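You operate a simulated robot arm through the tools that you are given. There is no shell and no other tool.

You are at the controls of a simulated robot arm. One attempt, no reset.

TASK
Uncap the laser, steer the beam through the yellow ring, close the ring.
Fine: cap standing on its CAP mark before the red lever opens the shutter; blue and red mirror knobs; leave the spot on the grey dotted card; no alarm; leave the laser's other knobs, levers, switches, buttons, caps, cards, lenses, key, plug, block, purple mirror and rail slider as they are. Set down upright: laser cap.

It is judged by the outcome, as a careful person would: the job done as asked, and still so three seconds after it is handed in. It fails if anything else is knocked over, pushed out of place, dropped, spilled or broken. A push-on lid holds only when it is set on centred and level and pressed home; a screw cap is set on level and turned clockwise until tight.

THE ROBOT
A 6-joint arm with a two-finger gripper, fixed in place. Base frame: the origin is on the floor under the middle of its stand, x ahead of it, y to its left, z up; the work surface is at about z = 935. Lengths are in mm, angles in degrees, forces in N, time in s.
It reaches about 1572 mm from its shoulder. Its first joint turns from -166.0 to 166.0 degrees. Payload 2.45 kg.
The tool frame sits at the grasp point between the pads (the TCP): z along the fingers, y along the line on which they close. The tips reach 20 mm beyond it. The gripper opens to 140 mm; its body begins 168 mm behind the TCP.
Orientation is that of the tool frame in the base frame, as a unit quaternion [w, x, y, z]. With the fingers straight down and closing along the base's y, the tool's x points along the base's -x, its y along +y and its z along -z.

THE INTERFACE
- The arm moves only by the tool nudge_tool. Its argument "targets" is a list of rows, each an object of numbers (a shift or turn left out is 0, a gripper value left out holds the last): "x", "y", "z": the shift along the tool's x, y, z in units of 50 mm (1.0 is 50 mm); "ax", "ay", "az": the turn, a rotation vector about the tool's x, y, z in units of 8 degrees (1.0 is 8 degrees); "hand": the closure in counts, from 0 (fully open) to 255 (shut). In form: [{"x": .., "y": .., "z": .., "ax": .., "ay": .., "az": .., "hand": ..}, ...]. A call has 1 to 20 rows; each row shifts and turns the commanded pose from where the row before left it, along the tool's axes as they then stand. A call with a number of a shift or a turn outside -1 to 1 is refused whole. Rows are played at 5 a second. More than 50 mm and 8.6 degrees between two rows, or a gripper value outside its range, and nothing of the call is played. Where a pose cannot be reached the arm comes as near as it can. A force on the tool above 50 N (or 10 N above the force at the start of the call, whichever is more), or a blocked arm, ends the call early, and 0.2 s more pass. Each finger travels about 45 mm/s and halts on what it meets, pressing with about 27 N; the grip force reading is that of the motor and also rises with nothing between the fingers. The clock runs only during rows and for 0.2 s after the last one: add rows that do not move to give the fingers time. It gives the time, the measured TCP pose, the force on the tool (base axes), the opening and the grip force at its end, in the units of the frame above (readings bear some noise), with the torque about the TCP (base axes, N m) and any sound that the robot's microphone picked up, and new pictures: "pictures" is both (left out), scene, wrist or none.
- Cameras (640 x 400 px; columns grow to the right, rows downward): "scene" is fixed at [399.3, 495, 1625.4]; the picture's right is [-0.47, -0.89, 0.00], its down [-0.73, 0.38, -0.56] and it looks along [0.50, -0.26, -0.83] (base axes); focal length 214 px, centre (320, 200). "wrist" rides on the gripper at [78, 11, -209] in the tool frame; the picture's right is [-0.14, 0.99, 0.00], its down [-0.92, -0.13, -0.37] and it looks along [-0.36, -0.05, 0.93] (tool axes); focal length 280 px, centre (320, 200). There is no depth. A picture from a camera that has moved, and an enlarged one, comes with that camera's place and axes in the base frame and with its lens. The place of the scene camera against the robot may be out by one fixed shift of up to 12 mm in any direction.
- close_up(camera, box): a new picture of the part [left, top, right, bottom] of that camera's present view, enlarged. No time passes.
- close_job(): hands the job in; it is judged then, once.

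Nothing tells you positions but the pictures and the camera data. Unless the task says otherwise, let go and move clear before handing in.

The tools are called after "Emit:" by a JSON object that holds its "name" and its "arguments". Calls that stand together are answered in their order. nudge_tool: Moves the arm, as the interface text tells. Its arguments: {"type":"object","properties":{"targets":{"type":"array","items":{"type":"object","properties":{"x":{"type":"number"},"y":{"type":"number"},"z":{"type":"number"},"ax":{"type":"number"},"ay":{"type":"number"},"az":{"type":"number"},"hand":{"type":"number"}}}},"pictures":{"type":"string","enum":["both","scene","wrist","none"]}},"required":["targets"]} The other tools are called the same way: close_up (camera, box) takes an enlarged picture of a part of a camera's view; close_job () hands the job in.

At the start:

```text
t: 0.0
tool_pos: [690.6, -38.6, 1366.2]
ee_rot: [0.0, 0.001, 1.0, 0.001]
wrist_force: [0.2, 0.0, -0.3]
torque: [0.02, -0.03, -0.01]
opening: 140.0
grip_force: 0.0
```

scene: 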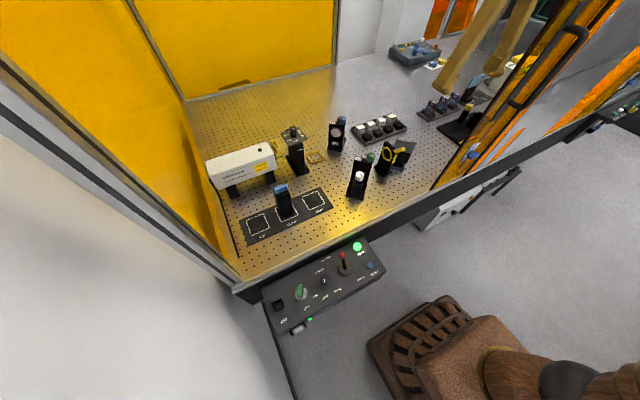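
wrist: 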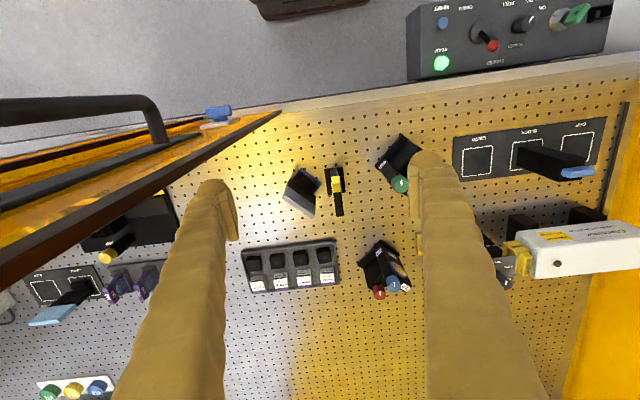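

I see an optical table with a laser at left, a block on a marked mat, mirrors, an iris (yellow ring) and a control box near me. I'll look at enlarged pictures first before moving.

Emit:
{"name": "close_up", "arguments": {"camera": "scene", "box": [190, 100, 350, 200]}}

Emit:
{"name": "close_up", "arguments": {"camera": "scene", "box": [300, 90, 460, 190]}}

Emit:
{"name": "close_up", "arguments": {"camera": "scene", "box": [220, 170, 400, 340]}}

Emit:
{"name": "close_up", "arguments": {"camera": "scene", "box": [380, 20, 560, 140]}}

Emit:
{"name": "close_up", "arguments": {"camera": "wrist", "box": [360, 110, 640, 300]}}

Emit:
{"name": "close_up", "arguments": {"camera": "wrist", "box": [220, 130, 440, 310]}}

Emit:
{"name": "close_up", "arguments": {"camera": "wrist", "box": [400, 0, 640, 90]}}

Emit:
{"name": "close_up", "arguments": {"camera": "wrist", "box": [0, 180, 200, 400]}}

```text
4.00 times, centred on (270, 150) of scene
camera zoom: at [399.3, 495.0, 1625.4], right [-0.47, -0.89, 0.0], down [-0.73, 0.38, -0.56], along [0.5, -0.26, -0.83], focal length 858 px, centre (520, 400)
```

zoom: 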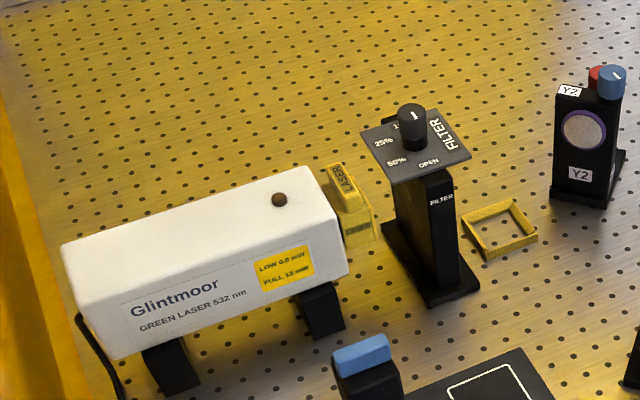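

```text
4.00 times, centred on (380, 140) of scene
camera zoom: at [399.3, 495.0, 1625.4], right [-0.47, -0.89, 0.0], down [-0.73, 0.38, -0.56], along [0.5, -0.26, -0.83], focal length 858 px, centre (80, 440)
```

zoom: 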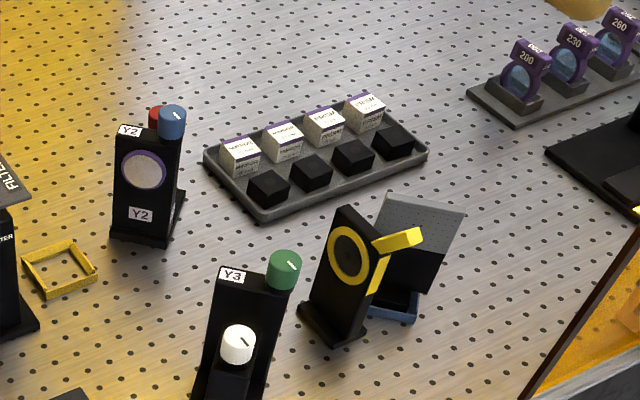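

```text
2.35 times, centred on (310, 255) of scene
camera zoom: at [399.3, 495.0, 1625.4], right [-0.47, -0.89, 0.0], down [-0.73, 0.38, -0.56], along [0.5, -0.26, -0.83], focal length 505 px, centre (344, 71)
```

zoom: 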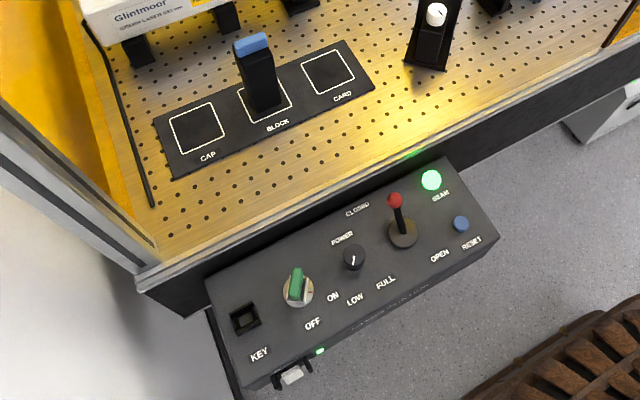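

```text
3.33 times, centred on (470, 80) of scene
camera zoom: at [399.3, 495.0, 1625.4], right [-0.47, -0.89, 0.0], down [-0.73, 0.38, -0.56], along [0.5, -0.26, -0.83], focal length 715 px, centre (-180, 600)
```

zoom: 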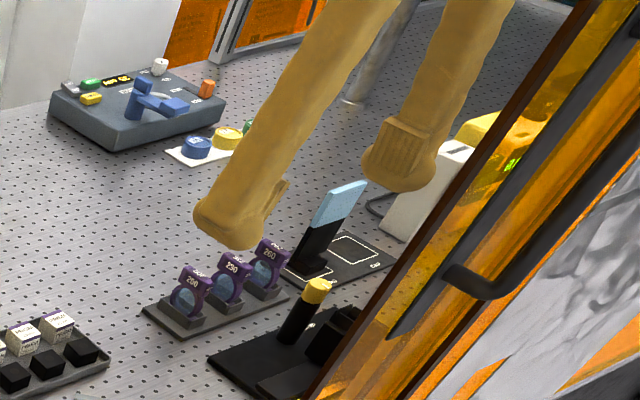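

```text
2.11 times, centred on (500, 205) of wrist
camera zoom: at [612.2, -26.0, 1575.2], right [0.14, 0.99, 0.0], down [0.92, -0.13, 0.37], along [0.37, -0.05, -0.93], focal length 590 px, centre (-59, 190)
```

zoom: 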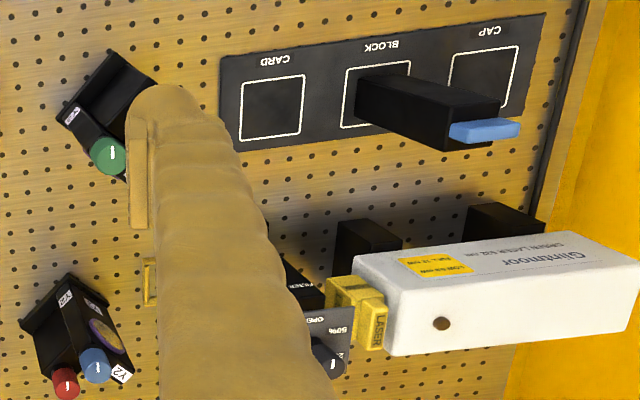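

```text
2.22 times, centred on (330, 220) of wrist
camera zoom: at [612.2, -26.0, 1575.2], right [0.14, 0.99, 0.0], down [0.92, -0.13, 0.37], along [0.37, -0.05, -0.93], focal length 623 px, centre (298, 156)
```

zoom: 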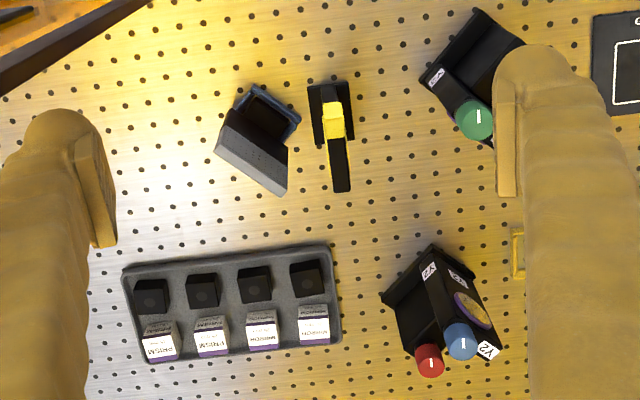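

```text
2.67 times, centred on (520, 45) of wrist
camera zoom: at [612.2, -26.0, 1575.2], right [0.14, 0.99, 0.0], down [0.92, -0.13, 0.37], along [0.37, -0.05, -0.93], focal length 748 px, centre (-213, 613)
```

zoom: 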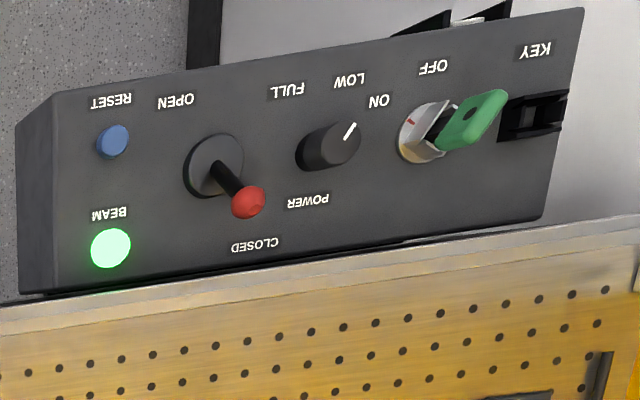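

```text
1.82 times, centred on (100, 290) of wrist
camera zoom: at [612.2, -26.0, 1575.2], right [0.14, 0.99, 0.0], down [0.92, -0.13, 0.37], along [0.37, -0.05, -0.93], focal length 510 px, centre (720, 36)
```

zoom: 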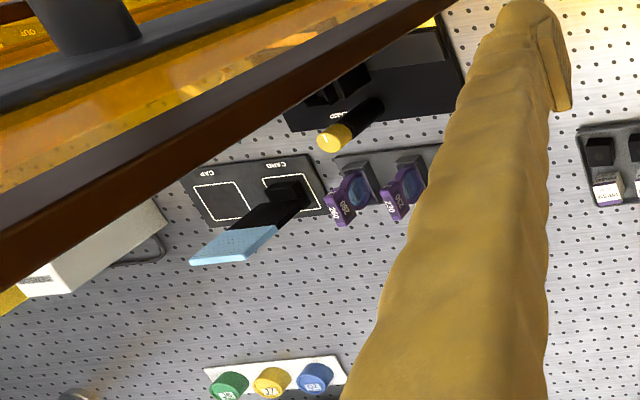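

I take the laser (with its yellow cap on the -y end) to be near (1025, 357, 1038), the CAP mark near (819, 543, 936), and mirror Y2 with its blue/red knobs further right. I'll move the hand over nearer the laser for a better view.

Emit:
{"name": "nudge_tool", "arguments": {"targets": [{"x": -0.3, "y": 0.8, "z": 0.1}, {"x": -0.3, "y": 0.8, "z": 0.1}, {"x": -0.3, "y": 0.8, "z": 0.1}, {"x": -0.3, "y": 0.8, "z": 0.1}, {"x": -0.3, "y": 0.8, "z": 0.1}, {"x": -0.3, "y": 0.8, "z": 0.1}, {"x": -0.3, "y": 0.8, "z": 0.1}, {"x": -0.3, "y": 0.8, "z": 0.1}, {"x": -0.3, "y": 0.5, "z": 0.1}, {}, {}]}}

```text
t: 2.4
tool_pos: [825.2, 304.7, 1320.2]
ee_rot: [0.001, 0.0, 1.0, -0.001]
wrist_force: [-0.1, -0.3, 0.0]
torque: [0.02, 0.01, 0.01]
opening: 140.0
grip_force: 0.1
camera wrist: at [747.3, 317.7, 1529.1], right [0.14, 0.99, 0.0], down [0.92, -0.13, 0.37], along [0.37, -0.05, -0.93], focal length 280 px, centre (320, 200)
```

scene: 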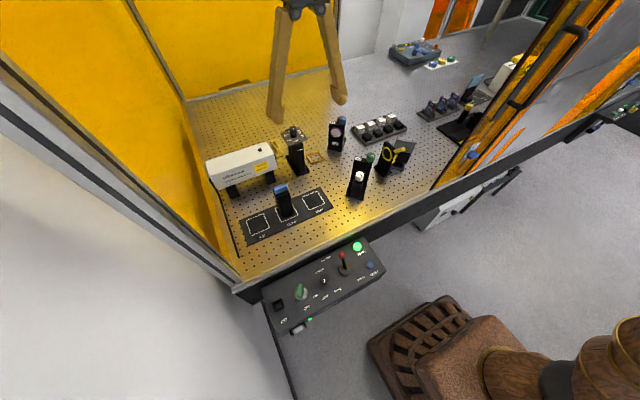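
wrist: 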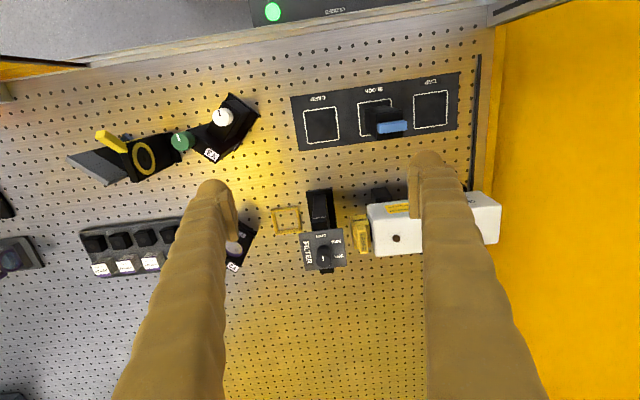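

Emit:
{"name": "close_up", "arguments": {"camera": "wrist", "box": [230, 150, 430, 290]}}

Emit:
{"name": "close_up", "arguments": {"camera": "wrist", "box": [60, 80, 270, 200]}}

Emit:
{"name": "close_up", "arguments": {"camera": "wrist", "box": [280, 60, 480, 170]}}

```text
2.86 times, centred on (330, 220) of wrist
camera zoom: at [747.3, 317.7, 1529.1], right [0.14, 0.99, 0.0], down [0.92, -0.13, 0.37], along [0.37, -0.05, -0.93], focal length 801 px, centre (291, 143)
```

zoom: 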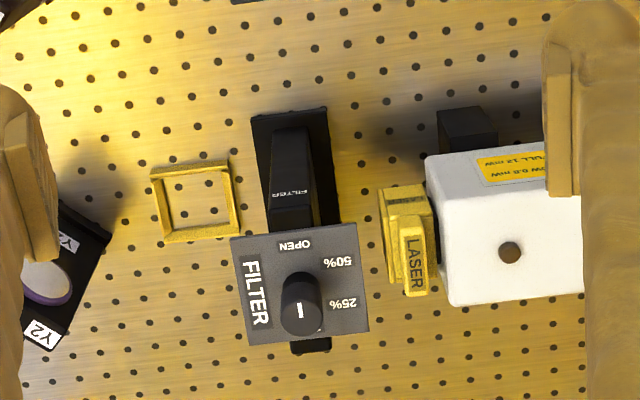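

```text
3.05 times, centred on (165, 140) of wrist
camera zoom: at [747.3, 317.7, 1529.1], right [0.14, 0.99, 0.0], down [0.92, -0.13, 0.37], along [0.37, -0.05, -0.93], focal length 854 px, centre (792, 383)
```

zoom: 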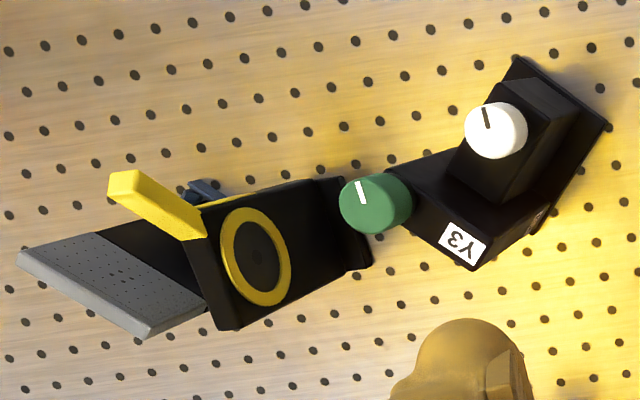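

```text
3.20 times, centred on (380, 115) of wrist
camera zoom: at [747.3, 317.7, 1529.1], right [0.14, 0.99, 0.0], down [0.92, -0.13, 0.37], along [0.37, -0.05, -0.93], focal length 897 px, centre (128, 472)
```

zoom: 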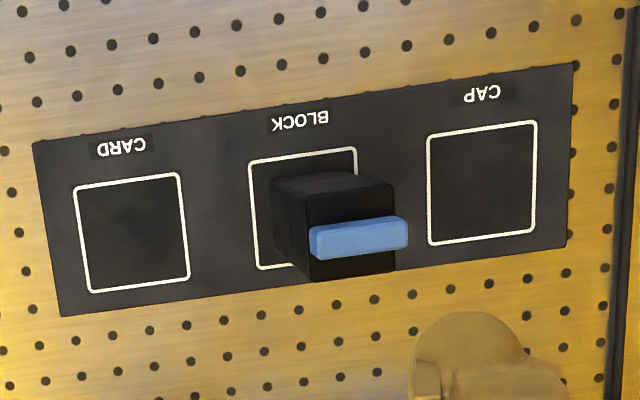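

The yellow cap sits on the laser's front with a "LASER" tab on top near (1020, 362, 1073), close to the filter plate. I'll move lower and back for a side look at the cap.

Emit:
{"name": "nudge_tool", "arguments": {"targets": [{"x": 0.3, "y": -0.4, "z": 0.6}, {"x": 0.3, "y": -0.4, "z": 0.6}, {"x": 0.3, "y": -0.4, "z": 0.6}, {"x": 0.0, "y": -0.4, "z": 0.6}, {}, {}]}}

```text
t: 3.8
tool_pos: [780.2, 225.7, 1199.0]
ee_rot: [0.0, 0.001, 1.0, -0.001]
wrist_force: [-0.1, -0.2, -0.3]
torque: [0.04, 0.01, 0.01]
opening: 139.5
grip_force: 0.0
camera wrist: at [701.5, 236.6, 1408.6], right [0.14, 0.99, 0.0], down [0.92, -0.13, 0.37], along [0.37, -0.05, -0.93], focal length 280 px, centre (320, 200)
```

scene: 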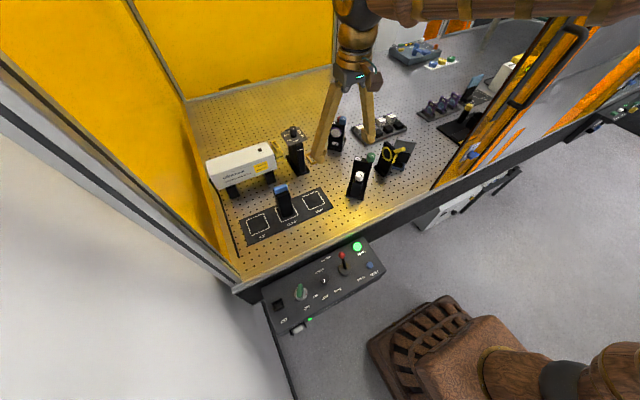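
wrist: 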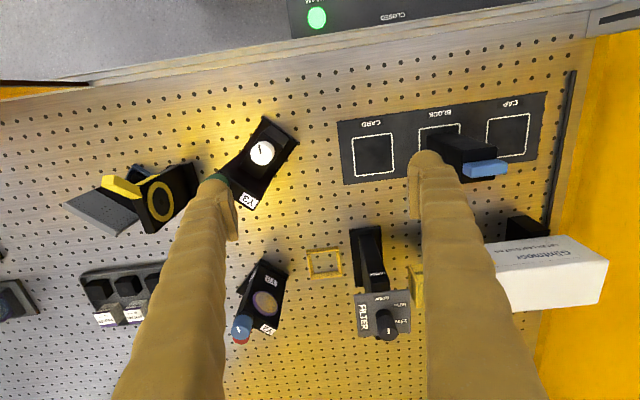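

Emit:
{"name": "nudge_tool", "arguments": {"targets": [{"x": -0.3, "y": 0.7}, {"x": -0.3, "y": 0.7}, {"x": -0.3, "y": 0.6}, {}, {}], "pictures": "wrist"}}

Emit:
{"name": "close_up", "arguments": {"camera": "wrist", "box": [260, 200, 440, 320]}}

Emit:
{"name": "close_up", "arguments": {"camera": "wrist", "box": [80, 100, 260, 220]}}

```text
t: 5.0
tool_pos: [827.6, 325.9, 1201.4]
ee_rot: [0.001, 0.001, 1.0, -0.001]
wrist_force: [-0.1, 0.0, 0.3]
torque: [0.01, -0.05, -0.02]
opening: 140.0
grip_force: 0.0
camera wrist: at [749.0, 337.8, 1409.7], right [0.14, 0.99, 0.0], down [0.92, -0.13, 0.37], along [0.37, -0.05, -0.93], focal length 280 px, centre (320, 200)
```

wrist: 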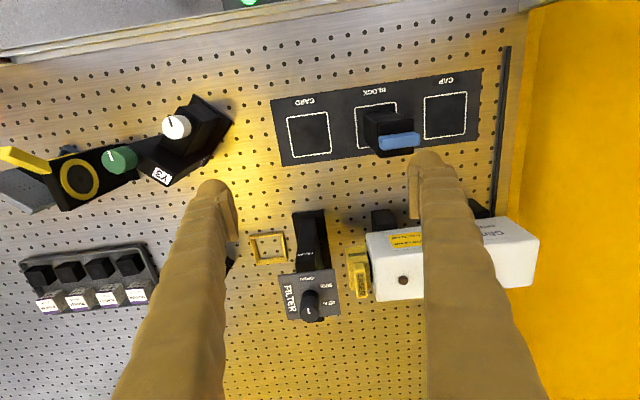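

```text
3.33 times, centred on (350, 260) of wrist
camera zoom: at [749.0, 337.8, 1409.7], right [0.14, 0.99, 0.0], down [0.92, -0.13, 0.37], along [0.37, -0.05, -0.93], focal length 935 px, centre (220, 0)
```

zoom: 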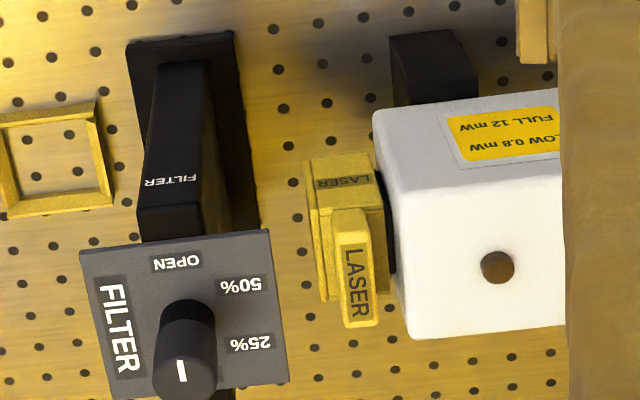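

```text
3.33 times, centred on (170, 160) of wrist
camera zoom: at [749.0, 337.8, 1409.7], right [0.14, 0.99, 0.0], down [0.92, -0.13, 0.37], along [0.37, -0.05, -0.93], focal length 935 px, centre (820, 333)
```

zoom: 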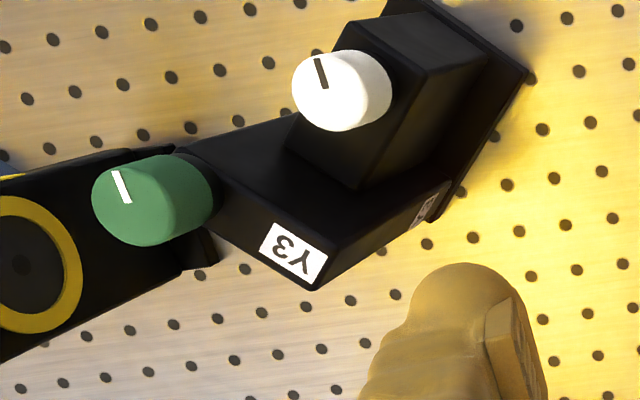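

Emit:
{"name": "close_up", "arguments": {"camera": "scene", "box": [230, 0, 390, 200]}}

Emit:
{"name": "close_up", "arguments": {"camera": "scene", "box": [200, 110, 330, 230]}}

```text
2.00 times, centred on (310, 100) of scene
camera zoom: at [399.3, 495.0, 1625.4], right [-0.47, -0.89, 0.0], down [-0.73, 0.38, -0.56], along [0.5, -0.26, -0.83], focal length 429 px, centre (340, 400)
```

zoom: 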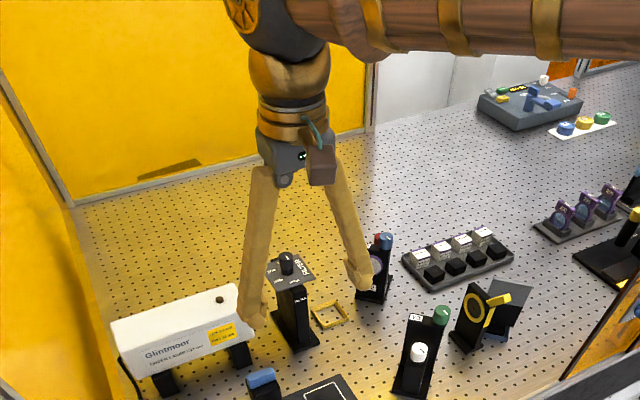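

```text
3.33 times, centred on (265, 170) of scene
camera zoom: at [399.3, 495.0, 1625.4], right [-0.47, -0.89, 0.0], down [-0.73, 0.38, -0.56], along [0.5, -0.26, -0.83], focal length 715 px, centre (503, 300)
```

zoom: 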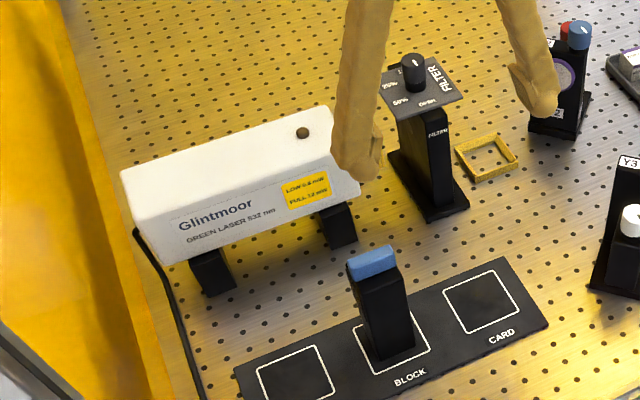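

The cap is a yellow block with a fin handle on top, seated on the laser's black nozzle; a filter plate sits about 20 mm in front of it. I'll raise the hand, turn it 90° so the fingers close along base x, part-close, and go above the cap to check.

Emit:
{"name": "nudge_tool", "arguments": {"targets": [{"z": -0.2, "az": -1.0, "hand": 70}, {"z": -0.2, "az": -1.0}, {"z": -0.2, "az": -1.0}, {"z": -0.2, "az": -1.0}, {"z": -0.2, "az": -1.0}, {"z": -0.2, "az": -1.0}, {"z": -0.2, "az": -1.0}, {"z": -0.2, "az": -1.0}, {"z": -0.2, "az": -1.0}, {"z": -0.2, "az": -1.0}, {"z": -0.2, "az": -1.0}, {"az": -0.25}, {"x": -0.2, "y": -0.8}, {"x": -0.2, "y": -0.8}, {"x": -0.1, "y": -0.8}, {"x": -0.1, "y": -0.8}, {"x": -0.1, "y": -0.7}, {}, {}]}}

```text
t: 9.0
tool_pos: [1008.0, 356.2, 1300.4]
ee_rot: [0.001, -0.706, 0.708, -0.002]
wrist_force: [-0.5, 0.1, 0.0]
torque: [0.0, 0.01, 0.01]
opening: 101.3
grip_force: 0.0
out of reach, approached as far as the arm can: row 17
camera wrist: at [995.2, 279.5, 1510.5], right [-0.99, 0.14, 0.0], down [0.13, 0.92, 0.37], along [0.05, 0.37, -0.93], focal length 280 px, centre (320, 200)
```

scene: 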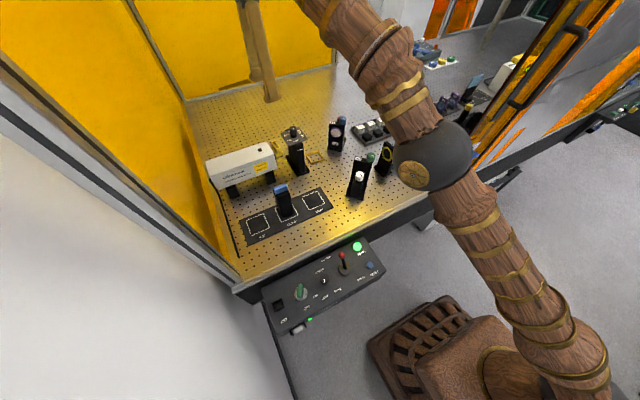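
wrist: 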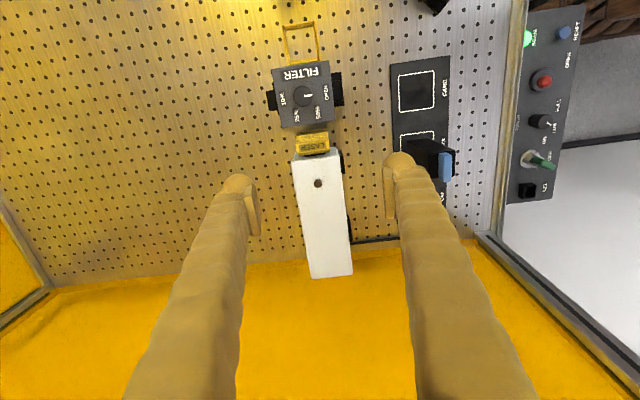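

Emit:
{"name": "close_up", "arguments": {"camera": "wrist", "box": [250, 50, 390, 200]}}

```text
2.67 times, centred on (320, 125) of wrist
camera zoom: at [995.2, 279.5, 1510.5], right [-0.99, 0.14, 0.0], down [0.13, 0.92, 0.37], along [0.05, 0.37, -0.93], focal length 748 px, centre (320, 400)
```

zoom: 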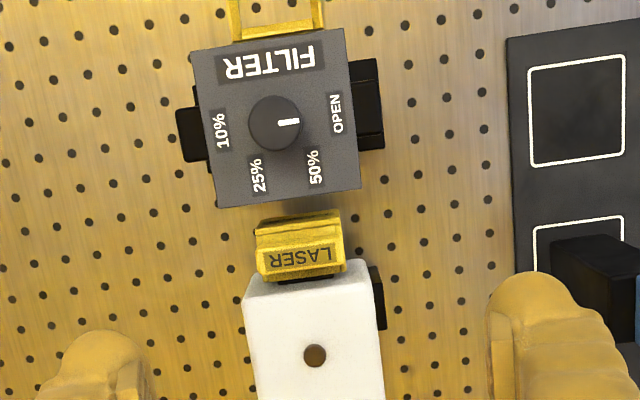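

The cap's fin is about 51 mm long along x, centred near (1017, 362, 1077). I'll descend partway for a finer look and check reach.

Emit:
{"name": "nudge_tool", "arguments": {"targets": [{"z": 0.5}, {"z": 0.5}, {"z": 0.5}, {"z": 0.5}, {"y": -0.1}, {}, {}], "pictures": "wrist"}}

Emit:
{"name": "close_up", "arguments": {"camera": "wrist", "box": [240, 40, 400, 180]}}

```text
t: 10.6
tool_pos: [1013.5, 356.2, 1202.5]
ee_rot: [0.0, -0.706, 0.708, -0.002]
wrist_force: [-0.8, -0.5, -1.0]
torque: [0.03, 0.01, -0.01]
opening: 101.5
grip_force: 0.1
camera wrist: at [1002.3, 279.6, 1411.9], right [-0.99, 0.14, 0.0], down [0.13, 0.92, 0.37], along [0.05, 0.36, -0.93], focal length 280 px, centre (320, 200)
```

wrist: 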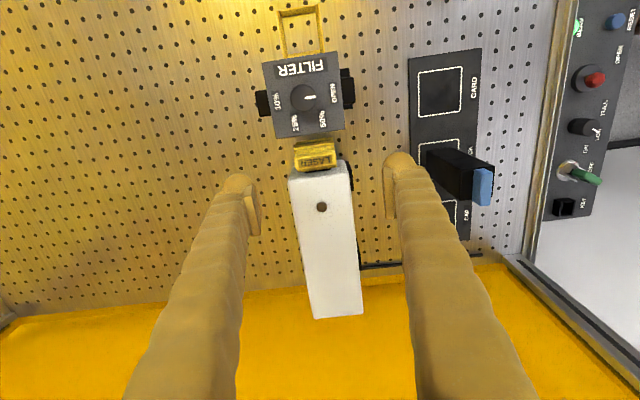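

```text
2.86 times, centred on (320, 110) of wrist
camera zoom: at [1002.3, 279.6, 1411.9], right [-0.99, 0.14, 0.0], down [0.13, 0.92, 0.37], along [0.05, 0.36, -0.93], focal length 801 px, centre (320, 457)
```

zoom: 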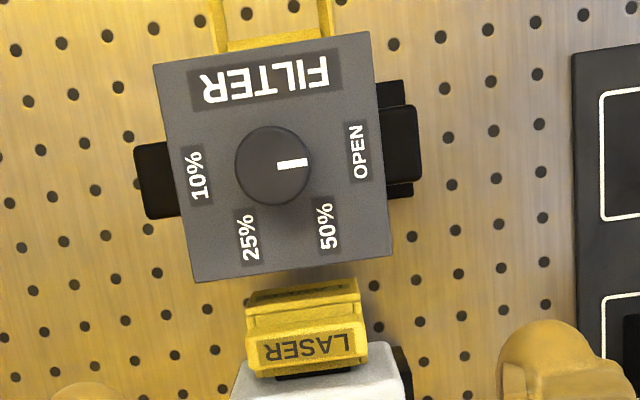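

Emit:
{"name": "close_up", "arguments": {"camera": "wrist", "box": [360, 130, 460, 240]}}

Emit:
{"name": "close_up", "arguments": {"camera": "wrist", "box": [190, 150, 290, 260]}}

Emit:
{"name": "close_up", "arguments": {"camera": "wrist", "box": [270, 110, 370, 190]}}

```text
3.64 times, centred on (410, 185) of wrist
camera zoom: at [1002.3, 279.6, 1411.9], right [-0.99, 0.14, 0.0], down [0.13, 0.92, 0.37], along [0.05, 0.36, -0.93], focal length 1020 px, centre (-7, 254)
```

zoom: 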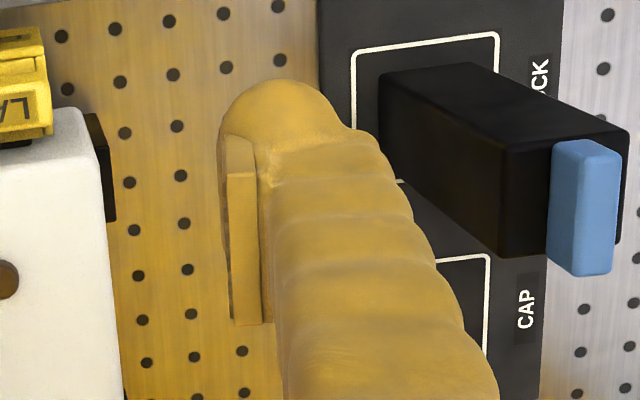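

```text
3.64 times, centred on (240, 205) of wrist
camera zoom: at [1002.3, 279.6, 1411.9], right [-0.99, 0.14, 0.0], down [0.13, 0.92, 0.37], along [0.05, 0.36, -0.93], focal length 1020 px, centre (611, 182)
```

zoom: 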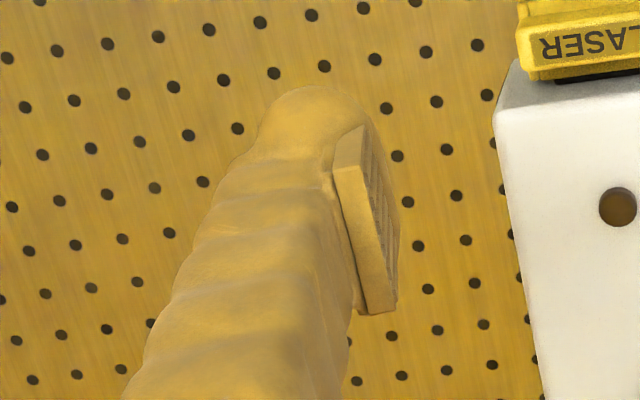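

```text
5.00 times, centred on (320, 150) of wrist
camera zoom: at [1002.3, 279.6, 1411.9], right [-0.99, 0.14, 0.0], down [0.13, 0.92, 0.37], along [0.05, 0.36, -0.93], focal length 1402 px, centre (320, 450)
```

zoom: 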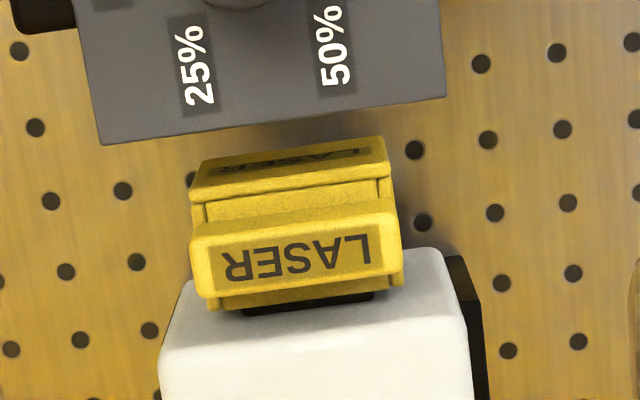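

Triangulating, the fin bar is centred near (1019, 361, z top 1077), the laser front face is at y≈382 and the filter plate edge at y≈325, so the fingers just fit between. I'll align and descend partly, then check.

Emit:
{"name": "nudge_tool", "arguments": {"targets": [{"x": -0.1, "y": -0.11, "z": 0.4}, {"z": 0.5}, {"z": 0.5}, {"z": 0.4}, {}, {}]}}

Emit:
{"name": "close_up", "arguments": {"camera": "wrist", "box": [230, 80, 430, 230]}}

Emit:
{"name": "close_up", "arguments": {"camera": "scene", "box": [200, 80, 340, 200]}}

```text
t: 12.0
tool_pos: [1019.3, 361.6, 1112.7]
ee_rot: [0.0, -0.706, 0.708, -0.002]
wrist_force: [-0.2, -0.3, -0.3]
torque: [-0.01, 0.04, 0.01]
opening: 101.4
grip_force: 0.1
camera wrist: at [1007.2, 285.5, 1321.9], right [-0.99, 0.14, 0.0], down [0.13, 0.92, 0.37], along [0.05, 0.36, -0.93], focal length 280 px, centre (320, 200)
```

scene: 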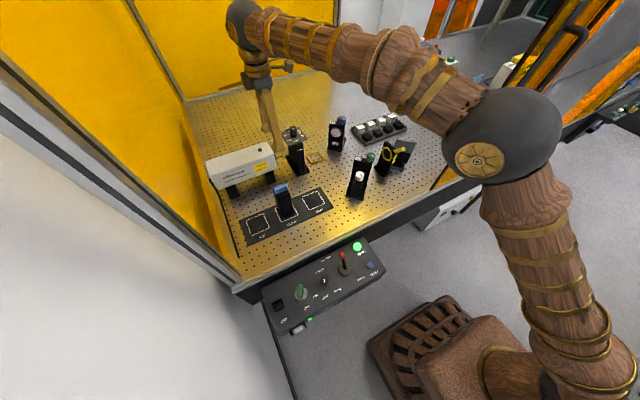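
wrist: 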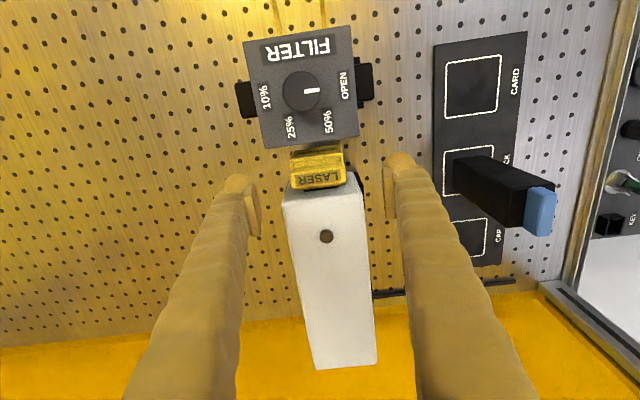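

```text
2.67 times, centred on (330, 155) of wrist
camera zoom: at [1007.2, 285.5, 1321.9], right [-0.99, 0.14, 0.0], down [0.13, 0.92, 0.37], along [0.05, 0.36, -0.93], focal length 748 px, centre (293, 320)
```

zoom: 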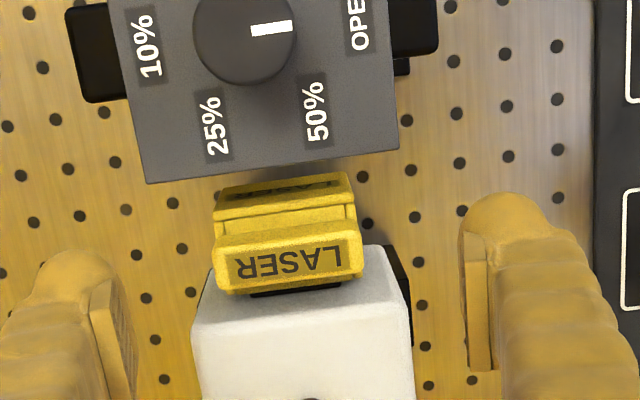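

```text
3.33 times, centred on (270, 140) of scene
camera zoom: at [399.3, 495.0, 1625.4], right [-0.47, -0.89, 0.0], down [-0.73, 0.38, -0.56], along [0.5, -0.26, -0.83], focal length 715 px, centre (487, 400)
```

zoom: 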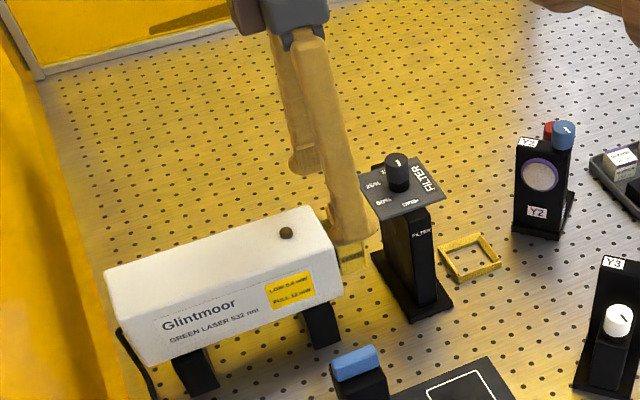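

The fin sits centred between the fingers. I'll descend around the cap's fin to TCP z≈1066.

Emit:
{"name": "nudge_tool", "arguments": {"targets": [{"x": 0.03, "z": 0.3}, {"z": 0.3}, {"z": 0.33}, {}, {}]}}

Emit:
{"name": "close_up", "arguments": {"camera": "wrist", "box": [230, 100, 430, 250]}}

Emit:
{"name": "close_up", "arguments": {"camera": "scene", "box": [220, 80, 340, 200]}}

```text
t: 13.2
tool_pos: [1017.7, 359.7, 1066.7]
ee_rot: [0.0, -0.707, 0.707, -0.001]
wrist_force: [-0.3, -0.6, 0.9]
torque: [-0.01, -0.03, 0.0]
opening: 101.5
grip_force: 0.0
camera wrist: at [1007.0, 282.6, 1274.7], right [-0.99, 0.14, 0.0], down [0.13, 0.92, 0.37], along [0.05, 0.36, -0.93], focal length 280 px, centre (320, 200)
```

scene: 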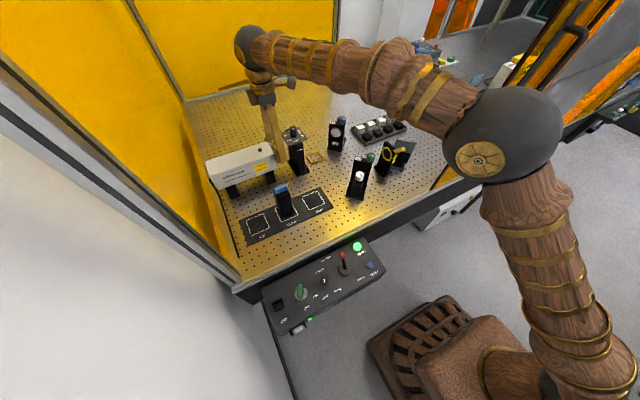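
wrist: 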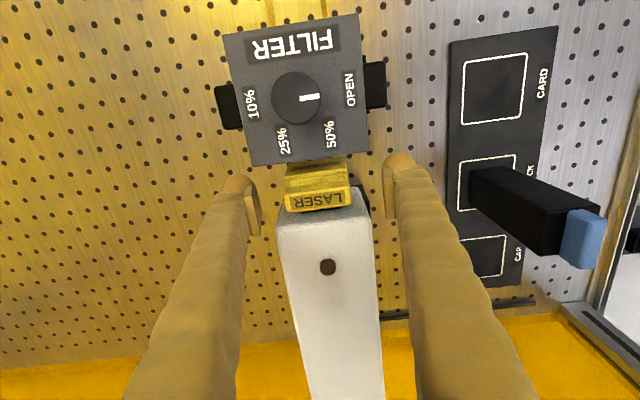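

```text
2.67 times, centred on (330, 175) of wrist
camera zoom: at [1007.0, 282.6, 1274.7], right [-0.99, 0.14, 0.0], down [0.13, 0.92, 0.37], along [0.05, 0.36, -0.93], focal length 748 px, centre (293, 267)
```

zoom: 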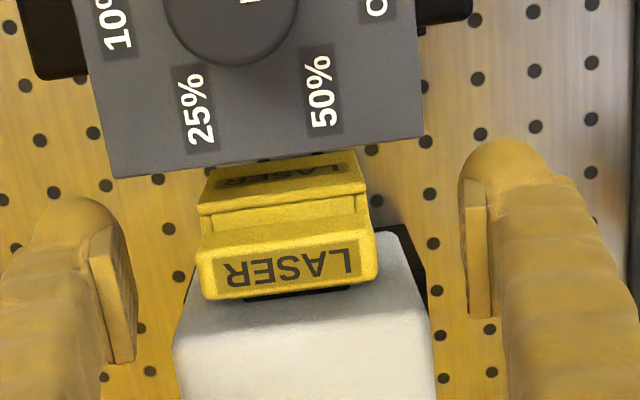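

```text
3.33 times, centred on (280, 140) of scene
camera zoom: at [399.3, 495.0, 1625.4], right [-0.47, -0.89, 0.0], down [-0.73, 0.38, -0.56], along [0.5, -0.26, -0.83], focal length 715 px, centre (453, 400)
```

zoom: 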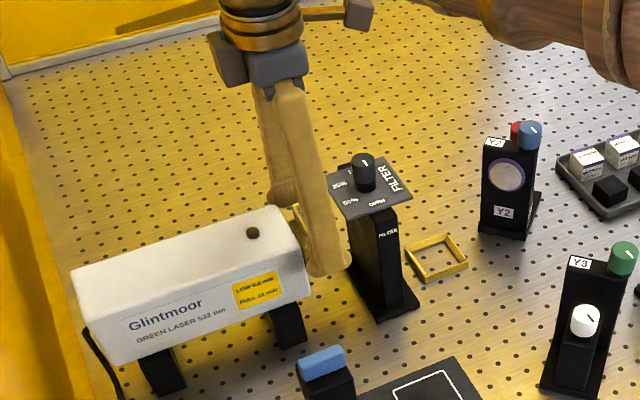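

Emit:
{"name": "nudge_tool", "arguments": {"targets": [{"y": -0.03, "hand": 120}, {"hand": 150}, {"hand": 170}, {"hand": 200}, {"hand": 255}, {}, {}, {}]}}

Emit:
{"name": "close_up", "arguments": {"camera": "wrist", "box": [230, 100, 430, 250]}}

```text
t: 15.0
tool_pos: [1020.5, 358.5, 1064.9]
ee_rot: [0.0, -0.706, 0.708, -0.002]
wrist_force: [2.9, -18.0, 0.6]
torque: [-0.15, -0.03, 0.06]
opening: 50.7
grip_force: 27.1
camera wrist: at [1009.2, 282.0, 1275.2], right [-0.99, 0.14, 0.0], down [0.13, 0.92, 0.37], along [0.05, 0.36, -0.93], focal length 280 px, centre (320, 200)
```

scene: 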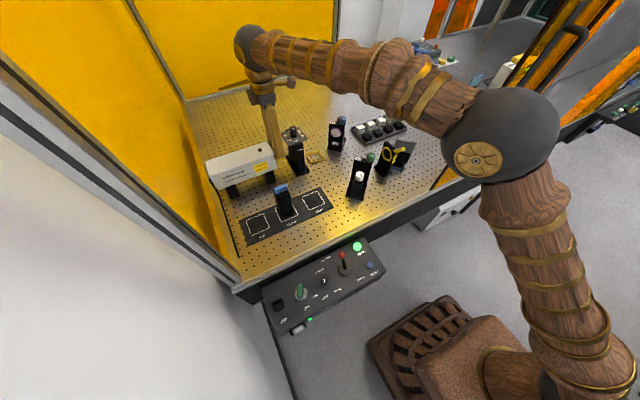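
wrist: 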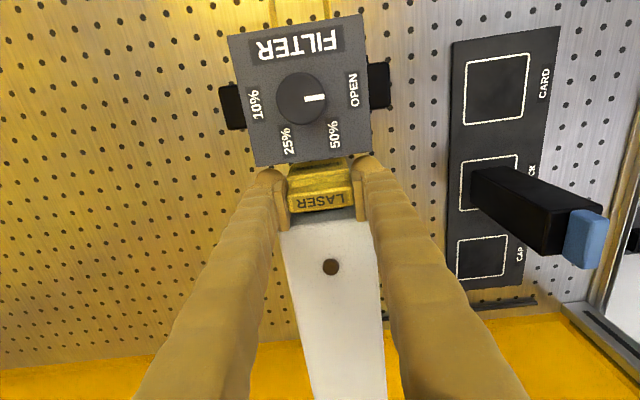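

```text
2.67 times, centred on (330, 175) of wrist
camera zoom: at [1009.2, 282.0, 1275.2], right [-0.99, 0.14, 0.0], down [0.13, 0.92, 0.37], along [0.05, 0.36, -0.93], focal length 748 px, centre (293, 267)
```

zoom: 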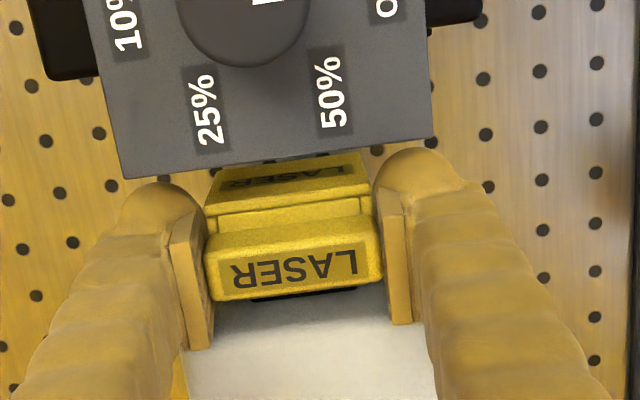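

The fingers hold the fin (opening 50.7 mm, 27 N), with a −18 N sideways push along y, perhaps a finger edge brushing the laser face. Moving −y both relieves this and pulls the cap, so I'll pull gently.

Emit:
{"name": "nudge_tool", "arguments": {"targets": [{"x": 0.03}, {"x": 0.03}, {}], "pictures": "wrist"}}

```text
t: 15.8
tool_pos: [1020.7, 356.4, 1066.6]
ee_rot: [0.001, -0.707, 0.707, -0.001]
wrist_force: [-0.5, 0.9, 3.4]
torque: [0.02, 0.06, -0.04]
opening: 51.1
grip_force: 27.0
camera wrist: at [1008.8, 280.1, 1275.1], right [-0.99, 0.14, 0.0], down [0.13, 0.92, 0.37], along [0.05, 0.36, -0.93], focal length 280 px, centre (320, 200)
```

wrist: 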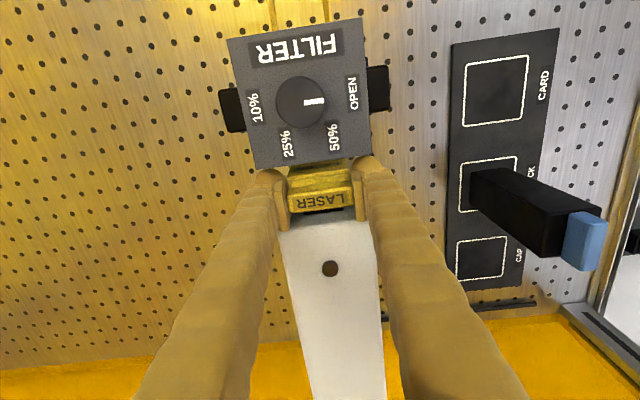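

Emit:
{"name": "nudge_tool", "arguments": {"targets": [{"x": 0.04}, {"x": 0.04}, {}], "pictures": "wrist"}}

Emit:
{"name": "close_up", "arguments": {"camera": "wrist", "box": [230, 100, 430, 250]}}

```text
t: 16.6
tool_pos: [1020.0, 352.6, 1065.9]
ee_rot: [0.001, -0.706, 0.708, -0.001]
wrist_force: [0.0, 1.8, 4.5]
torque: [0.06, 0.02, -0.01]
opening: 51.1
grip_force: 27.2
camera wrist: at [1009.3, 275.9, 1275.1], right [-0.99, 0.14, 0.0], down [0.13, 0.92, 0.37], along [0.05, 0.36, -0.93], focal length 280 px, centre (320, 200)
```

wrist: 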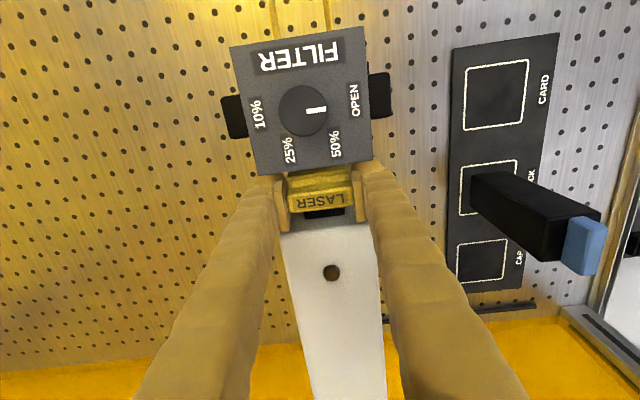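

```text
2.67 times, centred on (330, 175) of wrist
camera zoom: at [1009.3, 275.9, 1275.1], right [-0.99, 0.14, 0.0], down [0.13, 0.92, 0.37], along [0.05, 0.36, -0.93], focal length 748 px, centre (293, 267)
```

zoom: 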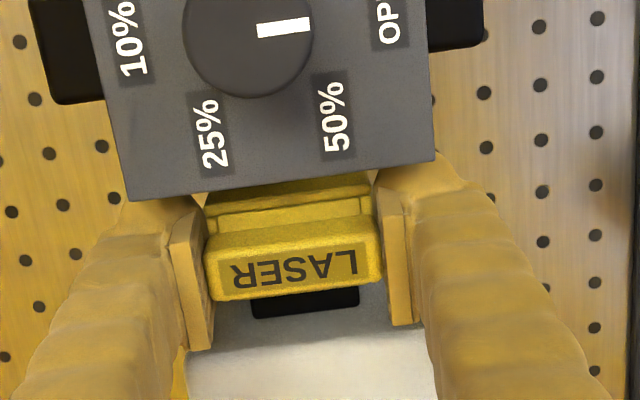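

Emit:
{"name": "nudge_tool", "arguments": {"targets": [{"x": 0.04}, {"x": 0.04}, {"x": 0.04}, {}], "pictures": "wrist"}}

Emit:
{"name": "close_up", "arguments": {"camera": "wrist", "box": [230, 100, 430, 250]}}

Emit:
{"name": "close_up", "arguments": {"camera": "scene", "box": [220, 80, 340, 200]}}

```text
t: 17.6
tool_pos: [1020.0, 346.8, 1065.2]
ee_rot: [0.0, -0.706, 0.708, -0.001]
wrist_force: [0.6, 1.3, 3.7]
torque: [0.04, 0.01, 0.01]
opening: 50.8
grip_force: 26.7
camera wrist: at [1009.3, 270.0, 1275.1], right [-0.99, 0.14, 0.0], down [0.13, 0.92, 0.37], along [0.05, 0.36, -0.93], focal length 280 px, centre (320, 200)
```

wrist: 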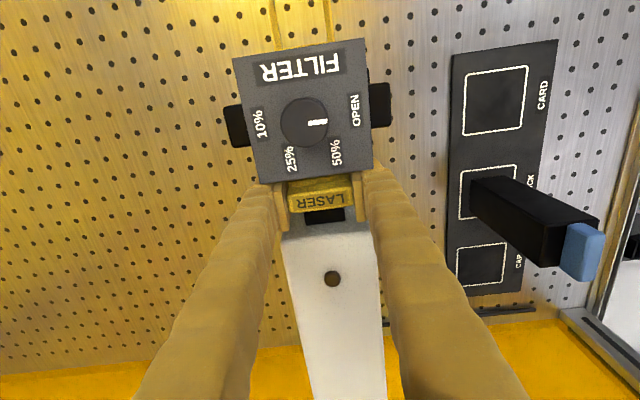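

```text
2.67 times, centred on (330, 175) of wrist
camera zoom: at [1009.3, 270.0, 1275.1], right [-0.99, 0.14, 0.0], down [0.13, 0.92, 0.37], along [0.05, 0.36, -0.93], focal length 748 px, centre (293, 267)
```

zoom: 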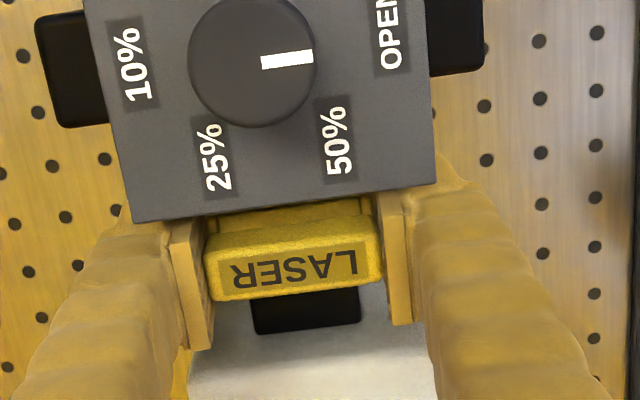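

```text
3.33 times, centred on (280, 140) of scene
camera zoom: at [399.3, 495.0, 1625.4], right [-0.47, -0.89, 0.0], down [-0.73, 0.38, -0.56], along [0.5, -0.26, -0.83], focal length 715 px, centre (453, 400)
```

zoom: 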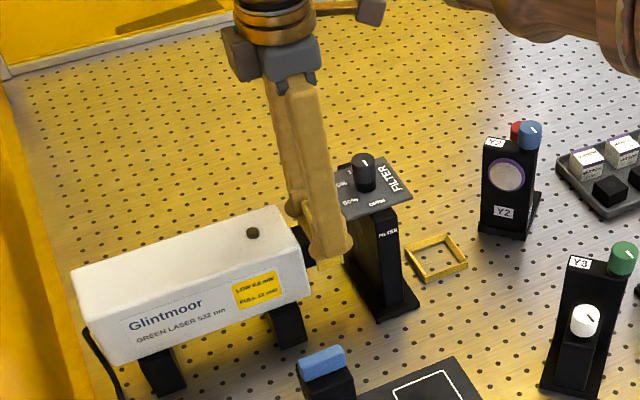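

Emit:
{"name": "nudge_tool", "arguments": {"targets": [{"x": 0.04}, {}], "pictures": "none"}}

Emit:
{"name": "nudge_tool", "arguments": {"targets": [{"x": 0.03}, {}], "pictures": "wrist"}}

Emit:
{"name": "close_up", "arguments": {"camera": "wrist", "box": [230, 100, 430, 250]}}

Emit:
{"name": "close_up", "arguments": {"camera": "scene", "box": [250, 110, 330, 190]}}

```text
t: 18.2
tool_pos: [1021.1, 345.4, 1065.7]
ee_rot: [-0.001, -0.706, 0.708, -0.001]
wrist_force: [-0.3, -0.1, 1.5]
torque: [0.01, 0.0, -0.02]
opening: 50.9
grip_force: 26.7
```

```text
t: 18.8
tool_pos: [1020.3, 344.3, 1065.2]
ee_rot: [0.001, -0.707, 0.707, -0.001]
wrist_force: [0.1, 0.8, 4.3]
torque: [0.08, 0.02, 0.0]
opening: 51.0
grip_force: 27.4
camera wrist: at [1009.1, 266.7, 1275.0], right [-0.99, 0.14, 0.0], down [0.13, 0.92, 0.37], along [0.05, 0.36, -0.93], focal length 280 px, centre (320, 200)
```

wrist: 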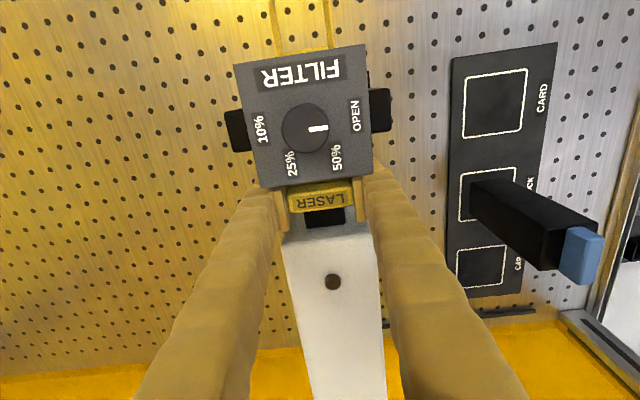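

```text
2.67 times, centred on (330, 175) of wrist
camera zoom: at [1009.1, 266.7, 1275.0], right [-0.99, 0.14, 0.0], down [0.13, 0.92, 0.37], along [0.05, 0.36, -0.93], focal length 748 px, centre (293, 267)
```

zoom: 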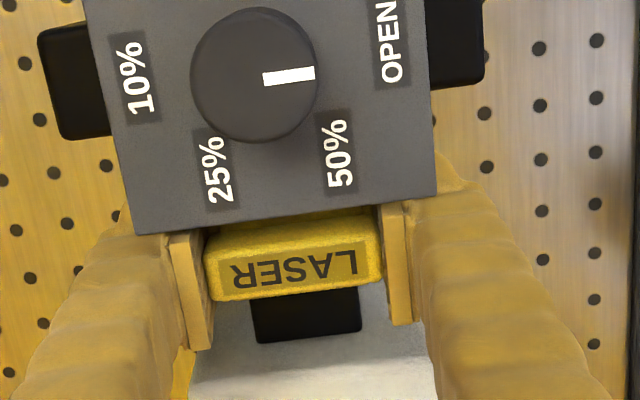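

```text
5.00 times, centred on (290, 150) of scene
camera zoom: at [399.3, 495.0, 1625.4], right [-0.47, -0.89, 0.0], down [-0.73, 0.38, -0.56], along [0.5, -0.26, -0.83], focal length 1072 px, centre (470, 450)
```

zoom: 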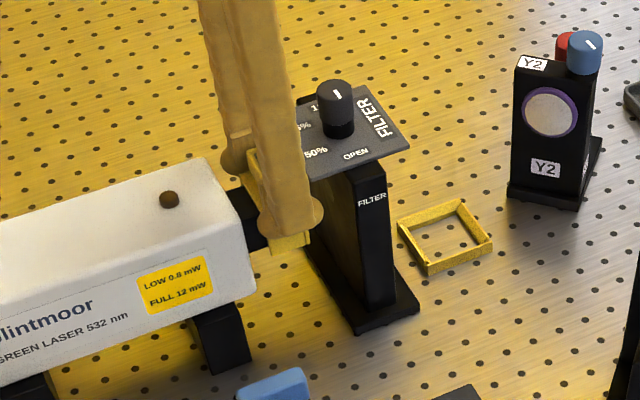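

The cap has slid about 15 mm off and the black nozzle is exposed. I'll test with a tiny lift, watching the force, to see if it is free.

Emit:
{"name": "nudge_tool", "arguments": {"targets": [{"z": -0.03}, {}], "pictures": "none"}}

```text
t: 19.4
tool_pos: [1020.7, 344.0, 1067.6]
ee_rot: [0.0, -0.706, 0.708, -0.001]
wrist_force: [0.4, 0.7, -0.1]
torque: [-0.03, -0.01, -0.02]
opening: 50.7
grip_force: 27.0
```

Emit:
{"name": "nudge_tool", "arguments": {"targets": [{"z": -0.05}, {}], "pictures": "none"}}

```text
t: 20.0
tool_pos: [1020.1, 343.9, 1069.4]
ee_rot: [0.001, -0.706, 0.708, -0.001]
wrist_force: [-0.3, 1.1, -0.1]
torque: [-0.01, 0.02, 0.0]
opening: 51.0
grip_force: 27.1
```

Emit:
{"name": "nudge_tool", "arguments": {"targets": [{"z": -0.06}, {}], "pictures": "none"}}

Emit:
{"name": "nudge_tool", "arguments": {"targets": [{"z": -0.08}, {}], "pictures": "both"}}

Emit:
{"name": "close_up", "arguments": {"camera": "scene", "box": [250, 110, 330, 190]}}

```text
t: 20.6
tool_pos: [1019.0, 344.7, 1073.0]
ee_rot: [0.0, -0.707, 0.707, -0.001]
wrist_force: [-0.9, -0.3, 0.1]
torque: [-0.03, 0.02, -0.01]
opening: 50.9
grip_force: 27.1
```

```text
t: 21.2
tool_pos: [1019.6, 344.0, 1075.0]
ee_rot: [0.001, -0.707, 0.707, -0.001]
wrist_force: [0.0, 0.5, -0.6]
torque: [0.0, -0.01, 0.02]
opening: 50.6
grip_force: 27.2
camera wrist: at [1008.9, 267.0, 1285.1], right [-0.99, 0.14, 0.0], down [0.13, 0.92, 0.37], along [0.05, 0.36, -0.93], focal length 280 px, centre (320, 200)
```

scene: 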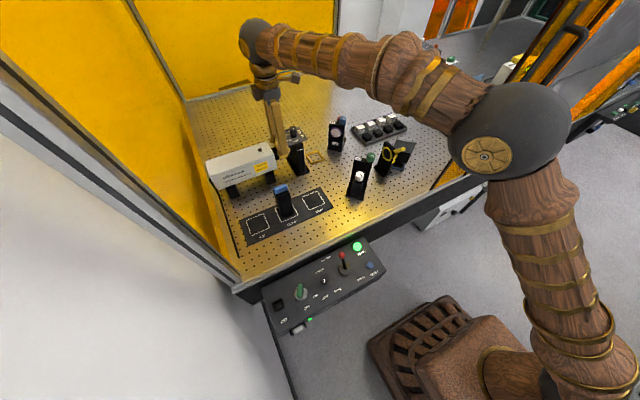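
wrist: 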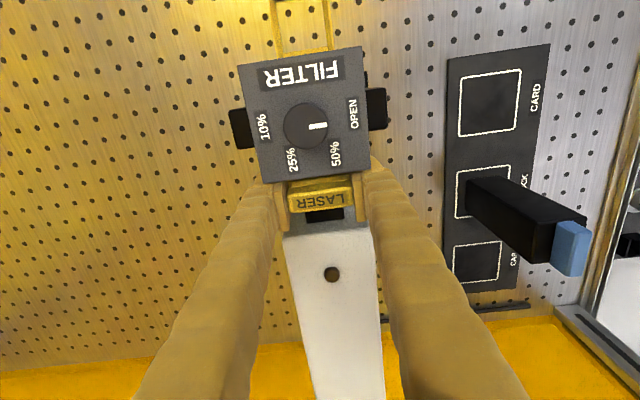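

```text
5.00 times, centred on (290, 150) of scene
camera zoom: at [399.3, 495.0, 1625.4], right [-0.47, -0.89, 0.0], down [-0.73, 0.38, -0.56], along [0.5, -0.26, -0.83], focal length 1072 px, centre (470, 450)
```

zoom: 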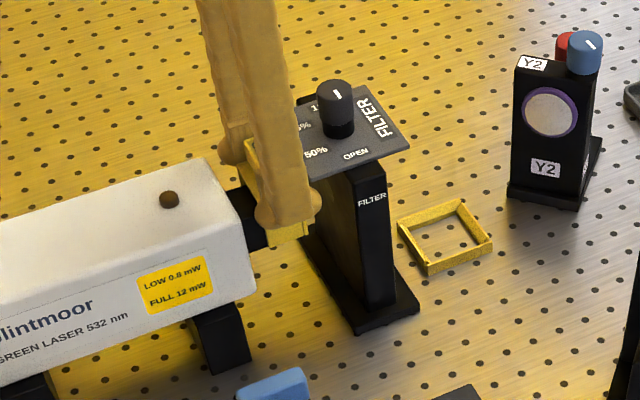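

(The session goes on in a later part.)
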